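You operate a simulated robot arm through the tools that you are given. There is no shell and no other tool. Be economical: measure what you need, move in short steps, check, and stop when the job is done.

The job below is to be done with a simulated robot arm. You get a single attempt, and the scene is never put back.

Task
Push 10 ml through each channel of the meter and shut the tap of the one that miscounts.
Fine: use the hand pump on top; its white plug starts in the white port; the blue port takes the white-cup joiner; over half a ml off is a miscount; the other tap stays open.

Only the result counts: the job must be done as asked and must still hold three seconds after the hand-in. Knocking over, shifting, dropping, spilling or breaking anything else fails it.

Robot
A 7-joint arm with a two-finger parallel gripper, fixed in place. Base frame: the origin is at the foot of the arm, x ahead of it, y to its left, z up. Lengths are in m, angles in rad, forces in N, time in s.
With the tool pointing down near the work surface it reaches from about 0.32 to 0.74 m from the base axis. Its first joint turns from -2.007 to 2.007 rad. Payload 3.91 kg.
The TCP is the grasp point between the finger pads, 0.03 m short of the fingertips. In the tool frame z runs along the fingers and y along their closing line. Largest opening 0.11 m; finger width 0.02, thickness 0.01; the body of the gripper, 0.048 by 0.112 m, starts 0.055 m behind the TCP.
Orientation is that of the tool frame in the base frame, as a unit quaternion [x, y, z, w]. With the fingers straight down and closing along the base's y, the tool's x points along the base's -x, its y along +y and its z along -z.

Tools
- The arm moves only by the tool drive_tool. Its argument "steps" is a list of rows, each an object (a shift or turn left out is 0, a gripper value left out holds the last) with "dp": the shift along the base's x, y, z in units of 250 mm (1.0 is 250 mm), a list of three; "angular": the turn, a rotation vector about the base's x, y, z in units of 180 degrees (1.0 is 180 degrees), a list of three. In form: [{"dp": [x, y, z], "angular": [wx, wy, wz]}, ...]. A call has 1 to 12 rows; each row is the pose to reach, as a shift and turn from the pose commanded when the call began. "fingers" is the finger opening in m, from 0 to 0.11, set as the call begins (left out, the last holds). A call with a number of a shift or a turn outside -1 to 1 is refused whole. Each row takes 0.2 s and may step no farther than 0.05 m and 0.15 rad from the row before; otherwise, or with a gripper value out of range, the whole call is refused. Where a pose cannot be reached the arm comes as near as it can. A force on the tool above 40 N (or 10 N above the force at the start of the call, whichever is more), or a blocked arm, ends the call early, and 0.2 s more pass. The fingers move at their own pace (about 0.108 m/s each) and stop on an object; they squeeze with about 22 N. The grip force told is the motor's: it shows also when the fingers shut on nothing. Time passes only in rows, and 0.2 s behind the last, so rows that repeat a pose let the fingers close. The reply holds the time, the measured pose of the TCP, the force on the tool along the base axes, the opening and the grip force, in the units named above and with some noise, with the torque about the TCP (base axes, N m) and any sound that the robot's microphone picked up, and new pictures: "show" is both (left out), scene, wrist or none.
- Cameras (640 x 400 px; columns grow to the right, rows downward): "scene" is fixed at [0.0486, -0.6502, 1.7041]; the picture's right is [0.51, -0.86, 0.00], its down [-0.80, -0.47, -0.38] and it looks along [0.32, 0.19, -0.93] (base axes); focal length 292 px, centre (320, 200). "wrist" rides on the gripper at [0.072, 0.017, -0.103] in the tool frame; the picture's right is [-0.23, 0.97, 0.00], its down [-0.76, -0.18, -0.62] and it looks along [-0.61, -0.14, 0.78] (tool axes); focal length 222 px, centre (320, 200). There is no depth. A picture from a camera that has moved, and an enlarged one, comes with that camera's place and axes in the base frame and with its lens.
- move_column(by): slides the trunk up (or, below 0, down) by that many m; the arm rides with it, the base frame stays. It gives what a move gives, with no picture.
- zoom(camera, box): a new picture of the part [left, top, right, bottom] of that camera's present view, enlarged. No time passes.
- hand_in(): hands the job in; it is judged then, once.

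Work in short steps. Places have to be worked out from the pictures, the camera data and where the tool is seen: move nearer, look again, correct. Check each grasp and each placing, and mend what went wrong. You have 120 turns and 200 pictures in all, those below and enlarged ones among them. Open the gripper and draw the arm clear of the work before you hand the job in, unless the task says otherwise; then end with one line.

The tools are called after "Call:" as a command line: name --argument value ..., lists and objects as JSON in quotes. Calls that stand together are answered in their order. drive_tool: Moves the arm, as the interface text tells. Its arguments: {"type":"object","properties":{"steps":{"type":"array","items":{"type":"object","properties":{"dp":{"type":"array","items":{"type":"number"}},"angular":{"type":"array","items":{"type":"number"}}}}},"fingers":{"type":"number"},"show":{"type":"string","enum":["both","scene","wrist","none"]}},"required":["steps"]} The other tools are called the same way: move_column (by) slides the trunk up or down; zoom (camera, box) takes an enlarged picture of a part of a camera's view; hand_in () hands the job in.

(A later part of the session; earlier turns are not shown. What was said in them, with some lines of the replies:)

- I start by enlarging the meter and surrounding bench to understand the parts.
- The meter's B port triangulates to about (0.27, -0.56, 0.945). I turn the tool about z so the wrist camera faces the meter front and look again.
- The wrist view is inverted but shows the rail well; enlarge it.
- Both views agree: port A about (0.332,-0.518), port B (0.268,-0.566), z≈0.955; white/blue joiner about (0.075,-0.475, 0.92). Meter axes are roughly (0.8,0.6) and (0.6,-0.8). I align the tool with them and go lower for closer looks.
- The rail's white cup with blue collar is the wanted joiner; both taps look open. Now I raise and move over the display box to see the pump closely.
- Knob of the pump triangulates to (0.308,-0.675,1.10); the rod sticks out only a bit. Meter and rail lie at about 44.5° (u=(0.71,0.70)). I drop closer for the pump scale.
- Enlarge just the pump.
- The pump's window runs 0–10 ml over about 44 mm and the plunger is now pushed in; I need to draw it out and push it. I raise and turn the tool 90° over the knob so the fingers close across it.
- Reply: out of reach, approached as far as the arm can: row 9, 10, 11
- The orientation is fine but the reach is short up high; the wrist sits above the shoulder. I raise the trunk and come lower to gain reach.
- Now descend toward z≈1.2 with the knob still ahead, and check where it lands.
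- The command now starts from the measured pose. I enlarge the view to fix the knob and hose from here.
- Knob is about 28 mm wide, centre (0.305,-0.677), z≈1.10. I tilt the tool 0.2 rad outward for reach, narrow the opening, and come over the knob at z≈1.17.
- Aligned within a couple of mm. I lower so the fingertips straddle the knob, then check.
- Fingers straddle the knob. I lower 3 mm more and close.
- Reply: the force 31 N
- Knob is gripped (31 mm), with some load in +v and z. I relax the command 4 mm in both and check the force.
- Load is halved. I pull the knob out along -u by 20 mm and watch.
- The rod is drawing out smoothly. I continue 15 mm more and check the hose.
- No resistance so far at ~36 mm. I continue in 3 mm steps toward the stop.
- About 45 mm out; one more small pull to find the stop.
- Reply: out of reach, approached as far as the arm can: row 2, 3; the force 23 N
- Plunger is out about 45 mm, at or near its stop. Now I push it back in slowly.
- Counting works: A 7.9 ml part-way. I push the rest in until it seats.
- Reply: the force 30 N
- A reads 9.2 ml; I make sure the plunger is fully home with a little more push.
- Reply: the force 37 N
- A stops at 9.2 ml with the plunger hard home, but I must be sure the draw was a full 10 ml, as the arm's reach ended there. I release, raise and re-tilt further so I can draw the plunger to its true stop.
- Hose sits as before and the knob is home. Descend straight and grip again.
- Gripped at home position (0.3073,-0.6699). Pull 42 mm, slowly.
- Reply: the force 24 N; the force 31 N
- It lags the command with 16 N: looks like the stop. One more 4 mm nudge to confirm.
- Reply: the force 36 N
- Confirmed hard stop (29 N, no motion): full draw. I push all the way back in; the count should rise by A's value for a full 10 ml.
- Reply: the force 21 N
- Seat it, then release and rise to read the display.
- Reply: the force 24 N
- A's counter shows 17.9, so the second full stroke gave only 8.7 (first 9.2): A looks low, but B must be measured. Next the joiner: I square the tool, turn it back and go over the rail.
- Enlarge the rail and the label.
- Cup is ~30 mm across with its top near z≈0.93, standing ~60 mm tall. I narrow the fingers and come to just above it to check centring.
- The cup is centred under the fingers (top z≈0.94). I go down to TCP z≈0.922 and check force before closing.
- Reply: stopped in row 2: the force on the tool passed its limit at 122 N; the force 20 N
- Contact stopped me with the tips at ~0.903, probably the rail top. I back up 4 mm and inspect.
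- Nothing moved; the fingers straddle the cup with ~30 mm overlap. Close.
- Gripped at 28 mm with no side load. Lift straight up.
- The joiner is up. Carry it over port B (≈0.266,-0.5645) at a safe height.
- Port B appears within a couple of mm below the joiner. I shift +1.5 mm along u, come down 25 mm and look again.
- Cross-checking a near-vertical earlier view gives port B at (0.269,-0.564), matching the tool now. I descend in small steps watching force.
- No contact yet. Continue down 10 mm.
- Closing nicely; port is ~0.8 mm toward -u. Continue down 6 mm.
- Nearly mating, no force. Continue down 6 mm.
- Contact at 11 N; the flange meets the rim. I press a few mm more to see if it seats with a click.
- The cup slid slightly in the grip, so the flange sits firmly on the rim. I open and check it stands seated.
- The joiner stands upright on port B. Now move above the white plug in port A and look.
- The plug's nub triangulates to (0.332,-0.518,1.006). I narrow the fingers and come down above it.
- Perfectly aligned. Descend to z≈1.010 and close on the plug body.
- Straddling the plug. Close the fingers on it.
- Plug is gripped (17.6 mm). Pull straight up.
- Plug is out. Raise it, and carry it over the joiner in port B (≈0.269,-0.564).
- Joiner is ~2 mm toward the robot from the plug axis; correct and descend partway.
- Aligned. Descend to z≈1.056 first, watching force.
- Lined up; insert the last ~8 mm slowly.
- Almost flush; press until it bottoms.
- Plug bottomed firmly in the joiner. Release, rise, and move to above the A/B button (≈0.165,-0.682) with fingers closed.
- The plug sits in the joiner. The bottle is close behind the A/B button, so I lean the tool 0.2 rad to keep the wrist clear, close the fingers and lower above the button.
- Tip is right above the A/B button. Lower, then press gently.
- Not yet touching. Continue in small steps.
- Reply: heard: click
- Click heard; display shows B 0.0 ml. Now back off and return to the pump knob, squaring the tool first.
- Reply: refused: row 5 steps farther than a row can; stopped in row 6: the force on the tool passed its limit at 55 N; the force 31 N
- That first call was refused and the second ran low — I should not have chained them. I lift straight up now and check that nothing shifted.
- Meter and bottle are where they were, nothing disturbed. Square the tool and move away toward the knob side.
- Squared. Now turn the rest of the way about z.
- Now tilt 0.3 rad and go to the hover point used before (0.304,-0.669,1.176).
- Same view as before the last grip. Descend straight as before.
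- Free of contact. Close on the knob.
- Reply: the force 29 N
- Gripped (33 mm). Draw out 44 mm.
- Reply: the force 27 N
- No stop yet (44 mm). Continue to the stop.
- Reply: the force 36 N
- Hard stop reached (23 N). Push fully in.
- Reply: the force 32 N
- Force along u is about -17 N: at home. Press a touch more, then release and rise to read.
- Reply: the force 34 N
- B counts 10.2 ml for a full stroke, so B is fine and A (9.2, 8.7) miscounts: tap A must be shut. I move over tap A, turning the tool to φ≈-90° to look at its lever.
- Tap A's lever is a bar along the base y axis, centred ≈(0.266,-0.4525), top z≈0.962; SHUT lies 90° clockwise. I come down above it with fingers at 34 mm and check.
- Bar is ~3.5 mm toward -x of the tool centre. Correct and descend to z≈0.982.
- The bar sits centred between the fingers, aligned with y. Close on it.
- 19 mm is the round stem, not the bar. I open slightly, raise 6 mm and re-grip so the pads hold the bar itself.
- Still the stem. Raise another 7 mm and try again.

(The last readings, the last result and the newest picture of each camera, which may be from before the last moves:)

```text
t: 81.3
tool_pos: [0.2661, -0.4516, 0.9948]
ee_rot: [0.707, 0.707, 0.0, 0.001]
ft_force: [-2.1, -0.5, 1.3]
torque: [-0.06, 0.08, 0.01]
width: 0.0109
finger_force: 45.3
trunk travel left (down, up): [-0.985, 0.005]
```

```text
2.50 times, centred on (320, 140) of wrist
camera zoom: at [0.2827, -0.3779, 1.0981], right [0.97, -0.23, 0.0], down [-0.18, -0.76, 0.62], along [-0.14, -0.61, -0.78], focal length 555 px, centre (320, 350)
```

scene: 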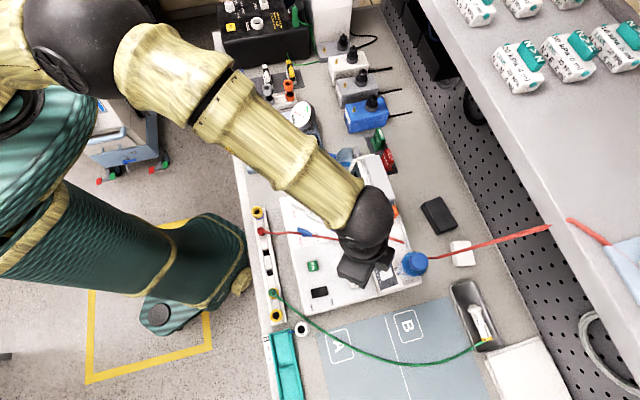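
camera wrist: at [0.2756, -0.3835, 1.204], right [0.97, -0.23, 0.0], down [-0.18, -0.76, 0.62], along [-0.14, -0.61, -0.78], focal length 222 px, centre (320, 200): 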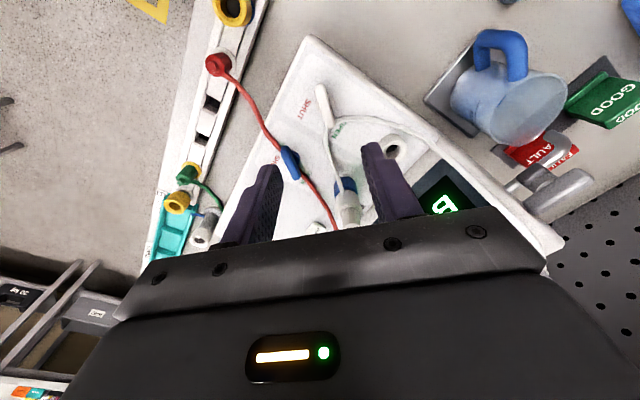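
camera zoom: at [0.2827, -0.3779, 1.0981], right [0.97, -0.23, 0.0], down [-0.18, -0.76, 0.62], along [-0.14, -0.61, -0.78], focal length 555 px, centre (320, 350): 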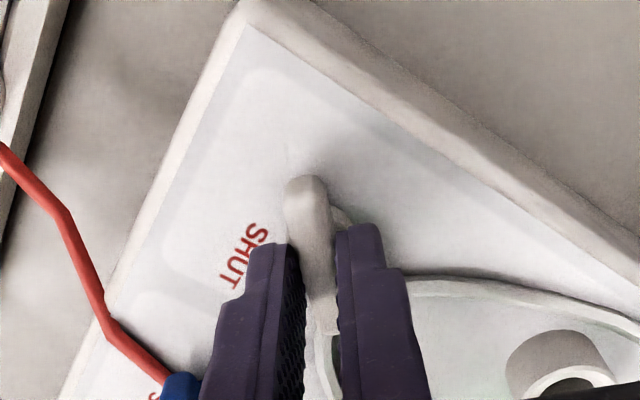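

Bar gripped (10.9 mm). Rotate clockwise 45° and check.

Call:
drive_tool --steps '[{"angular": [0, 0, -0.042]}, {"angular": [0, 0, -0.084]}, {"angular": [0, 0, -0.126]}, {"angular": [0, 0, -0.168]}, {"angular": [0, 0, -0.21]}, {"angular": [0, 0, -0.25]}]' --show "wrist"

Call:
zoom --camera "wrist" --box '[220, 60, 420, 220]'

```text
t: 82.8
tool_pos: [0.2665, -0.4513, 0.995]
ee_rot: [0.924, 0.382, -0.001, 0.0]
ft_force: [0.5, -2.2, 13.7]
torque: [0.36, -0.25, 0.14]
width: 0.0108
finger_force: 45.0
trunk travel left (down, up): [-0.985, 0.005]
camera wrist: at [0.3294, -0.4113, 1.0982], right [0.53, -0.85, 0.0], down [-0.67, -0.41, 0.62], along [-0.53, -0.33, -0.78], focal length 222 px, centre (320, 200)
```

wrist: 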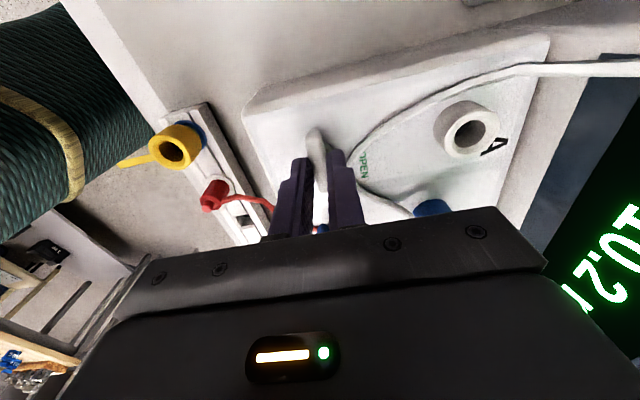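

```text
2.50 times, centred on (320, 140) of wrist
camera zoom: at [0.3294, -0.4113, 1.0982], right [0.53, -0.85, 0.0], down [-0.67, -0.41, 0.62], along [-0.53, -0.33, -0.78], focal length 555 px, centre (320, 350)
```

zoom: 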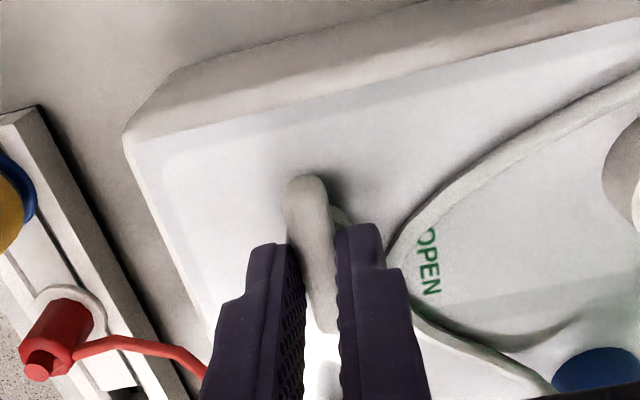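

The bar turns with the tool and low torque. Continue the second 45°.

Call:
drive_tool --steps '[{"angular": [0, 0, -0.042]}, {"angular": [0, 0, -0.084]}, {"angular": [0, 0, -0.126]}, {"angular": [0, 0, -0.168]}, {"angular": [0, 0, -0.21]}, {"angular": [0, 0, -0.25]}]' --show "both"

Call:
zoom --camera "wrist" --box '[220, 60, 420, 220]'

```text
t: 84.2
tool_pos: [0.268, -0.4505, 0.9932]
ee_rot: [1.0, 0.002, -0.002, -0.001]
ft_force: [5.5, -3.4, -4.2]
torque: [-0.31, -0.46, 3.42]
width: 0.0313
finger_force: 44.7
trunk travel left (down, up): [-0.985, 0.005]
camera wrist: at [0.3401, -0.4666, 1.0966], right [-0.22, -0.97, 0.0], down [-0.76, 0.17, 0.63], along [-0.61, 0.14, -0.78], focal length 222 px, centre (320, 200)
```

scene: 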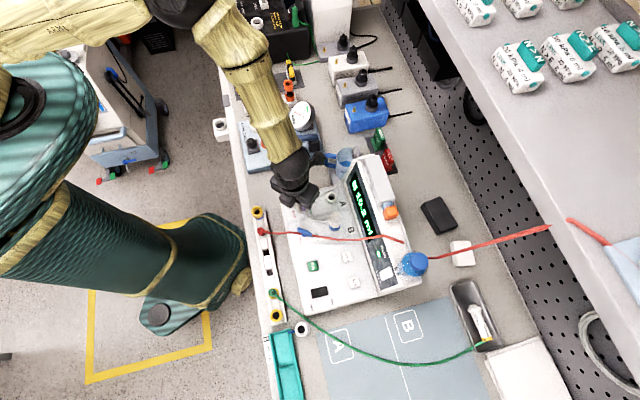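
wrist: 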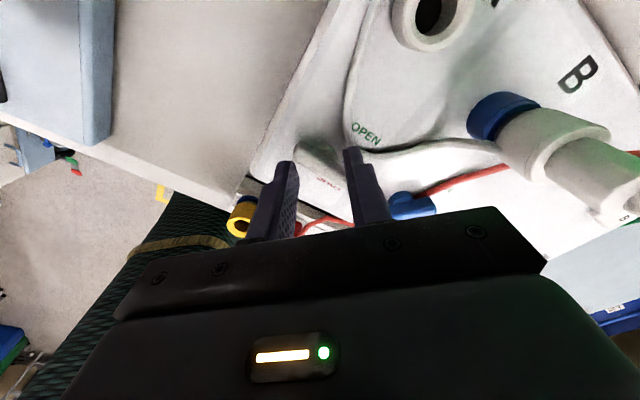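

```text
2.50 times, centred on (320, 140) of wrist
camera zoom: at [0.3401, -0.4666, 1.0966], right [-0.22, -0.97, 0.0], down [-0.76, 0.17, 0.63], along [-0.61, 0.14, -0.78], focal length 555 px, centre (320, 350)
```

zoom: 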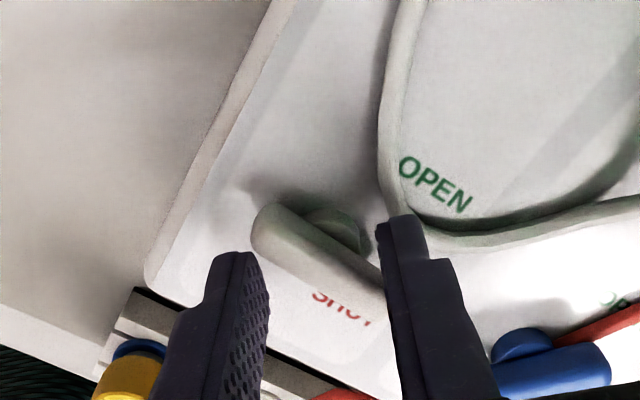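

The bar stalled near -135° (halfway) and spread the fingers. I rotate the tool back to align with it and look.

Call:
drive_tool --steps '[{"angular": [0, 0, 0.042]}, {"angular": [0, 0, 0.084]}, {"angular": [0, 0, 0.126]}, {"angular": [0, 0, 0.168]}, {"angular": [0, 0, 0.21]}, {"angular": [0, 0, 0.24]}, {"angular": [0, 0, 0.24]}]' --show "wrist"

Call:
zoom --camera "wrist" --box '[220, 60, 420, 220]'

```text
t: 85.8
tool_pos: [0.2675, -0.4517, 0.9936]
ee_rot: [0.93, 0.368, 0.0, -0.001]
ft_force: [1.6, -2.4, -3.3]
torque: [-0.25, -0.05, 0.79]
width: 0.0107
finger_force: 45.3
trunk travel left (down, up): [-0.985, 0.005]
camera wrist: at [0.33, -0.4143, 1.0975], right [0.5, -0.87, 0.0], down [-0.68, -0.39, 0.62], along [-0.54, -0.31, -0.78], focal length 222 px, centre (320, 200)
```

wrist: 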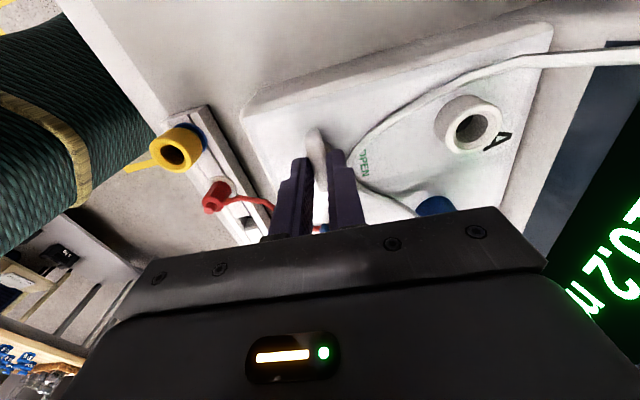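

```text
2.50 times, centred on (320, 140) of wrist
camera zoom: at [0.33, -0.4143, 1.0975], right [0.5, -0.87, 0.0], down [-0.68, -0.39, 0.62], along [-0.54, -0.31, -0.78], focal length 555 px, centre (320, 350)
```

zoom: 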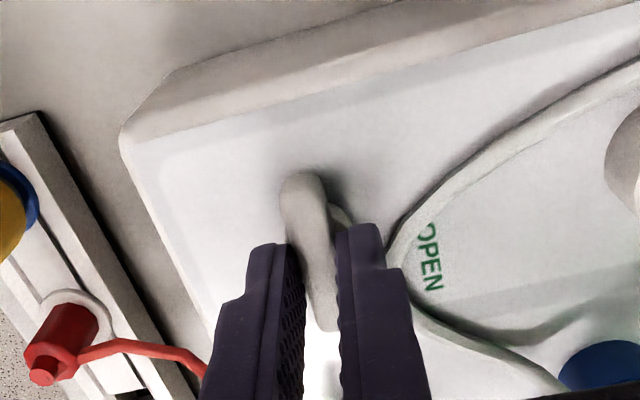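

Release and rise to see the lever against its labels.

Call:
drive_tool --steps '[{"dp": [0, 0, 0]}, {"dp": [0, 0, 0]}, {"dp": [0, 0, 0.15]}, {"dp": [0, 0, 0.33]}, {"dp": [0.1, -0.1, 0.45]}, {"dp": [0.2, -0.2, 0.55]}]' --fingers 0.04 --show "wrist"

Call:
zoom --camera "scene" --box '[270, 170, 350, 250]'

Call:
zoom --camera "wrist" --box '[180, 0, 380, 140]'

```text
t: 87.2
tool_pos: [0.3194, -0.505, 1.1323]
ee_rot: [0.93, 0.367, -0.002, -0.001]
ft_force: [0.0, 0.2, 0.9]
torque: [-0.05, -0.01, -0.01]
width: 0.0399
finger_force: 0.1
trunk travel left (down, up): [-0.985, 0.005]
camera wrist: at [0.3835, -0.466, 1.2364], right [0.5, -0.87, 0.0], down [-0.68, -0.39, 0.62], along [-0.54, -0.31, -0.78], focal length 222 px, centre (320, 200)
```

wrist: 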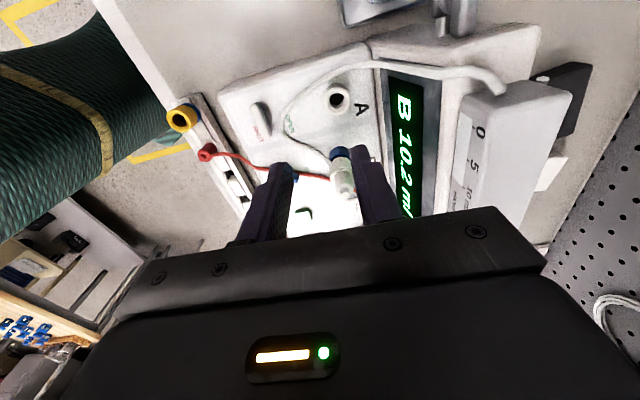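

```text
5.00 times, centred on (310, 210) of scene
camera zoom: at [0.0486, -0.6502, 1.7041], right [0.51, -0.86, 0.0], down [-0.8, -0.47, -0.38], along [0.32, 0.19, -0.93], focal length 1459 px, centre (370, 150)
```

zoom: 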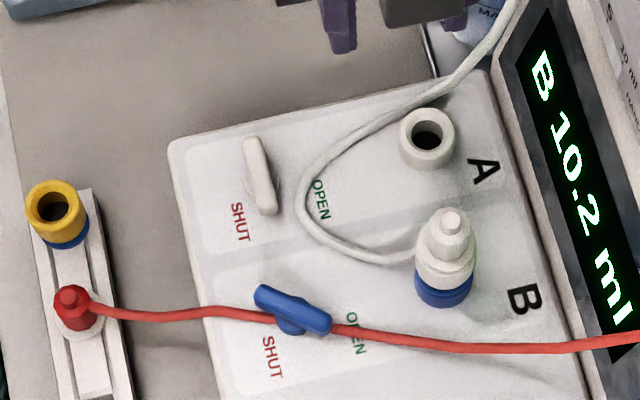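

```text
2.86 times, centred on (280, 70) of wrist
camera zoom: at [0.3835, -0.466, 1.2364], right [0.5, -0.87, 0.0], down [-0.68, -0.39, 0.62], along [-0.54, -0.31, -0.78], focal length 635 px, centre (434, 571)
```

zoom: 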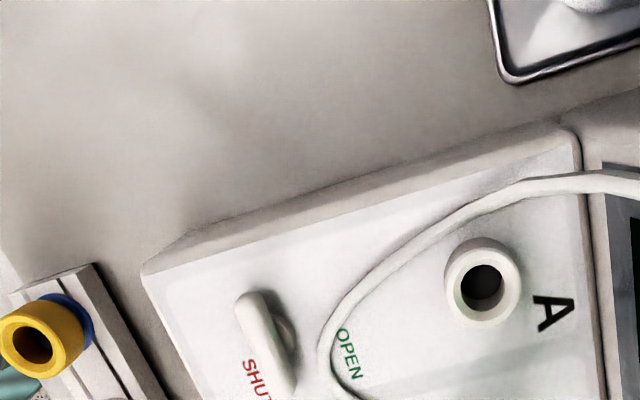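

The lever now points midway between OPEN and SHUT, so it needs another ~45°. I come back and push its +u end clockwise with closed fingertips, watching force; first position beside it.

Call:
drive_tool --steps '[{"dp": [-0.1, 0.13, 0]}, {"dp": [-0.19, 0.31, 0]}, {"dp": [-0.2, 0.32, -0.15]}, {"dp": [-0.2, 0.32, -0.33]}, {"dp": [-0.2, 0.32, -0.45]}]' --fingers 0 --show "none"

Call:
zoom --camera "wrist" --box '[220, 60, 420, 220]'

```text
refused: row 2 steps farther than a row can; nothing moved
```

```text
2.50 times, centred on (320, 140) of wrist
camera zoom: at [0.3835, -0.466, 1.2364], right [0.5, -0.87, 0.0], down [-0.68, -0.39, 0.62], along [-0.54, -0.31, -0.78], focal length 555 px, centre (320, 350)
```

zoom: 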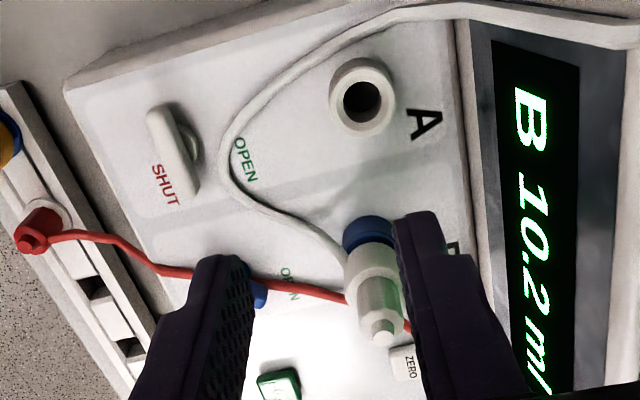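

Refused for step length; redo with shorter rows.

Call:
drive_tool --steps '[{"dp": [-0.06, 0.1, 0]}, {"dp": [-0.13, 0.21, 0]}, {"dp": [-0.2, 0.312, 0]}, {"dp": [-0.2, 0.312, -0.18]}, {"dp": [-0.2, 0.312, -0.36]}, {"dp": [-0.2, 0.312, -0.46]}]' --fingers 0 --show "none"

Call:
zoom --camera "wrist" --box '[220, 60, 420, 220]'

```text
t: 88.5
tool_pos: [0.2687, -0.4249, 1.0135]
ee_rot: [0.93, 0.367, -0.002, 0.0]
ft_force: [0.0, -0.1, 0.3]
torque: [-0.02, 0.0, 0.01]
width: 0.0001
finger_force: 21.6
trunk travel left (down, up): [-0.985, 0.005]
```

```text
2.50 times, centred on (320, 140) of wrist
camera zoom: at [0.3328, -0.387, 1.1181], right [0.5, -0.87, 0.0], down [-0.68, -0.39, 0.62], along [-0.54, -0.31, -0.78], focal length 555 px, centre (320, 350)
```

zoom: 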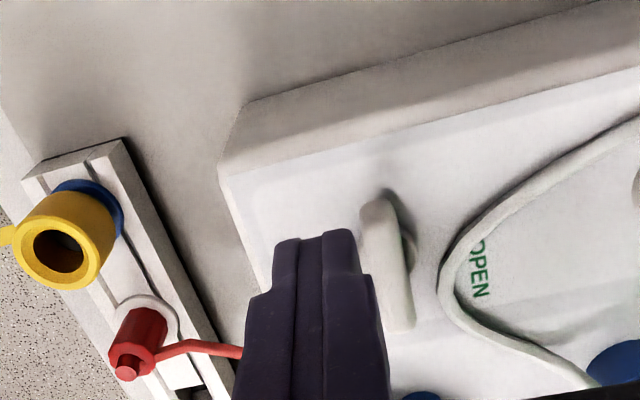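

The tip is beside the lever with ~2 mm clearance. Lower to z≈0.991 and push the first ~15° along the arc.

Call:
drive_tool --steps '[{"dp": [0, 0, -0.05]}, {"dp": [0, 0, -0.09]}, {"dp": [0.005, -0.01, -0.09]}, {"dp": [0.012, -0.018, -0.09]}, {"dp": [0.019, -0.0195, -0.09]}]' --show "none"

Call:
zoom --camera "wrist" --box '[220, 60, 420, 220]'

```text
t: 89.8
tool_pos: [0.27, -0.4283, 0.995]
ee_rot: [0.93, 0.367, 0.0, 0.0]
ft_force: [-7.2, 1.9, -1.0]
torque: [0.12, 0.2, -0.04]
width: 0.0002
finger_force: 21.7
trunk travel left (down, up): [-0.985, 0.005]
```

```text
2.50 times, centred on (320, 140) of wrist
camera zoom: at [0.3338, -0.3899, 1.0968], right [0.5, -0.87, 0.0], down [-0.68, -0.39, 0.62], along [-0.54, -0.31, -0.78], focal length 555 px, centre (320, 350)
```

zoom: 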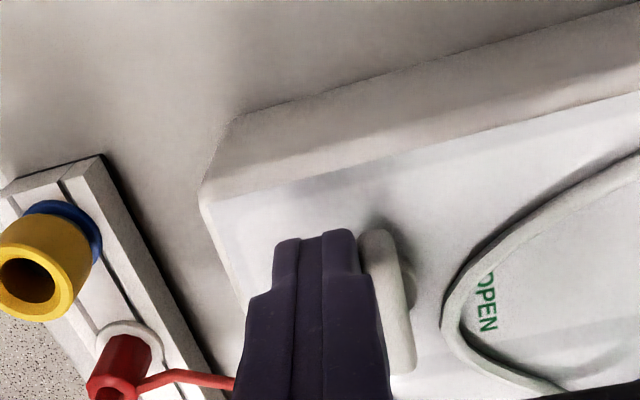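

In contact at ~7 N. Push further along v to see if it turns.

Call:
drive_tool --steps '[{"dp": [0.008, -0.006, 0]}, {"dp": [0.016, -0.012, 0]}, {"dp": [0.024, -0.018, 0]}]' --show "none"

Call:
zoom --camera "wrist" --box '[220, 60, 420, 220]'

```text
t: 90.7
tool_pos: [0.2704, -0.4283, 0.9928]
ee_rot: [0.931, 0.365, -0.002, -0.007]
ft_force: [-11.9, 7.4, 9.6]
torque: [0.16, 0.16, 0.02]
width: 0.0001
finger_force: 22.9
trunk travel left (down, up): [-0.985, 0.005]
stopped in row 3: the force on the tool passed its limit at 41 N (the readings are from after the stop); the commanded pose is now the measured one
```

```text
2.50 times, centred on (320, 140) of wrist
camera zoom: at [0.3352, -0.3913, 1.0965], right [0.5, -0.87, -0.02], down [-0.67, -0.4, 0.63], along [-0.55, -0.3, -0.78], focal length 555 px, centre (320, 350)
```

zoom: 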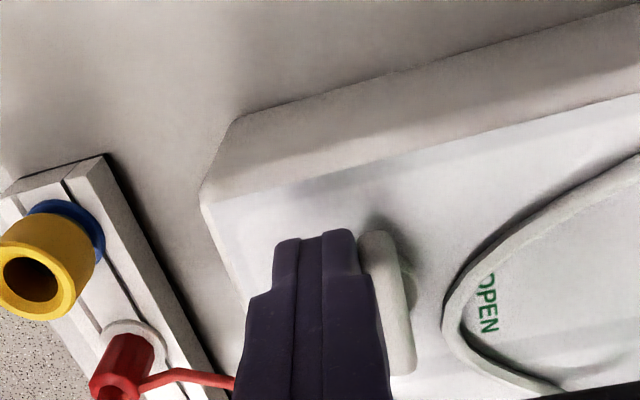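

41 N produced no motion: this is the tap's hard end stop. Compared with the OPEN lever (its tip ~14 mm short of its word), the lever now sits equally next to SHUT, so the tap's travel is ~45° and it is shut. I back off, rise and check.

Call:
drive_tool --steps '[{"dp": [-0.015, 0.016, 0]}, {"dp": [-0.025, 0.028, 0]}, {"dp": [-0.025, 0.028, 0.15]}, {"dp": [-0.025, 0.028, 0.33]}, {"dp": [-0.05, 0.1, 0.5]}, {"dp": [-0.08, 0.2, 0.65]}, {"dp": [-0.1, 0.3, 0.8]}]' --show "both"

Call:
zoom --camera "scene" --box '[270, 170, 350, 250]'

```text
t: 92.3
tool_pos: [0.2482, -0.353, 1.1898]
ee_rot: [0.931, 0.366, -0.002, -0.006]
ft_force: [0.4, 0.7, 1.3]
torque: [-0.06, -0.01, 0.01]
width: 0.0001
finger_force: 21.9
trunk travel left (down, up): [-0.985, 0.005]
camera wrist: at [0.3124, -0.3158, 1.2938], right [0.5, -0.87, -0.01], down [-0.67, -0.4, 0.63], along [-0.55, -0.3, -0.78], focal length 222 px, centre (320, 200)
```

scene: 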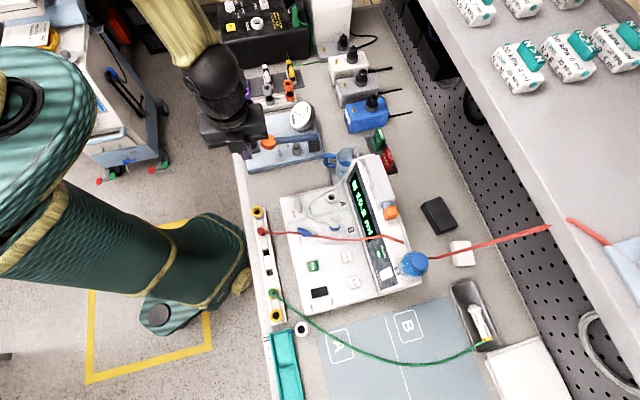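
wrist: 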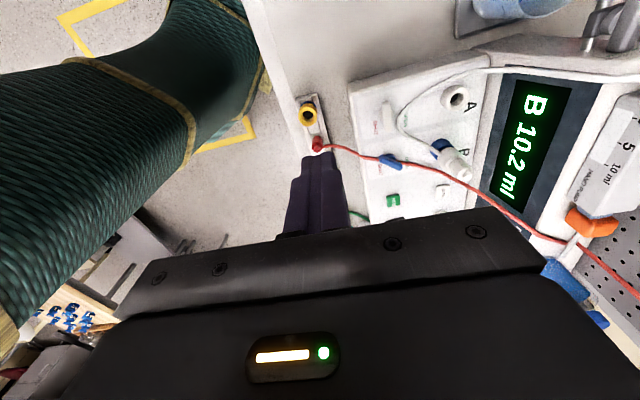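

```text
5.00 times, centred on (310, 210) of scene
camera zoom: at [0.0486, -0.6502, 1.7041], right [0.51, -0.86, 0.0], down [-0.8, -0.47, -0.38], along [0.32, 0.19, -0.93], focal length 1459 px, centre (370, 150)
```

zoom: 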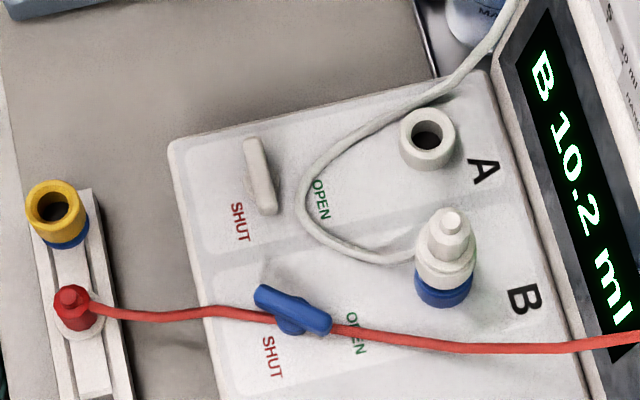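

Tap A rests at its SHUT stop, tap B is still open, joiner and plug are seated, nothing else shifted. I open the gripper and draw clear.

Call:
drive_tool --steps '[{"dp": [-0.02, 0.1, 0.1]}, {"dp": [-0.04, 0.15, 0.2]}, {"dp": [-0.04, 0.15, 0.2]}]' --fingers 0.08 --show "none"

```text
t: 93.1
tool_pos: [0.2384, -0.3163, 1.2439]
ee_rot: [0.931, 0.366, -0.003, -0.006]
ft_force: [0.5, 0.3, -0.3]
torque: [-0.01, 0.0, -0.02]
width: 0.08
finger_force: 0.0
trunk travel left (down, up): [-0.985, 0.005]
```

The arm is clear and the gripper open; I hand in.

Call:
hand_in

```text
The job is handed in.
```

Channel A miscounts, reading 9.2 and then 8.7 ml on two full 10 ml strokes, while B read 10.2 ml on one. I turned tap A about 45° clockwise to its hard stop, which I take to be SHUT but did not check by pumping, and left tap B open.
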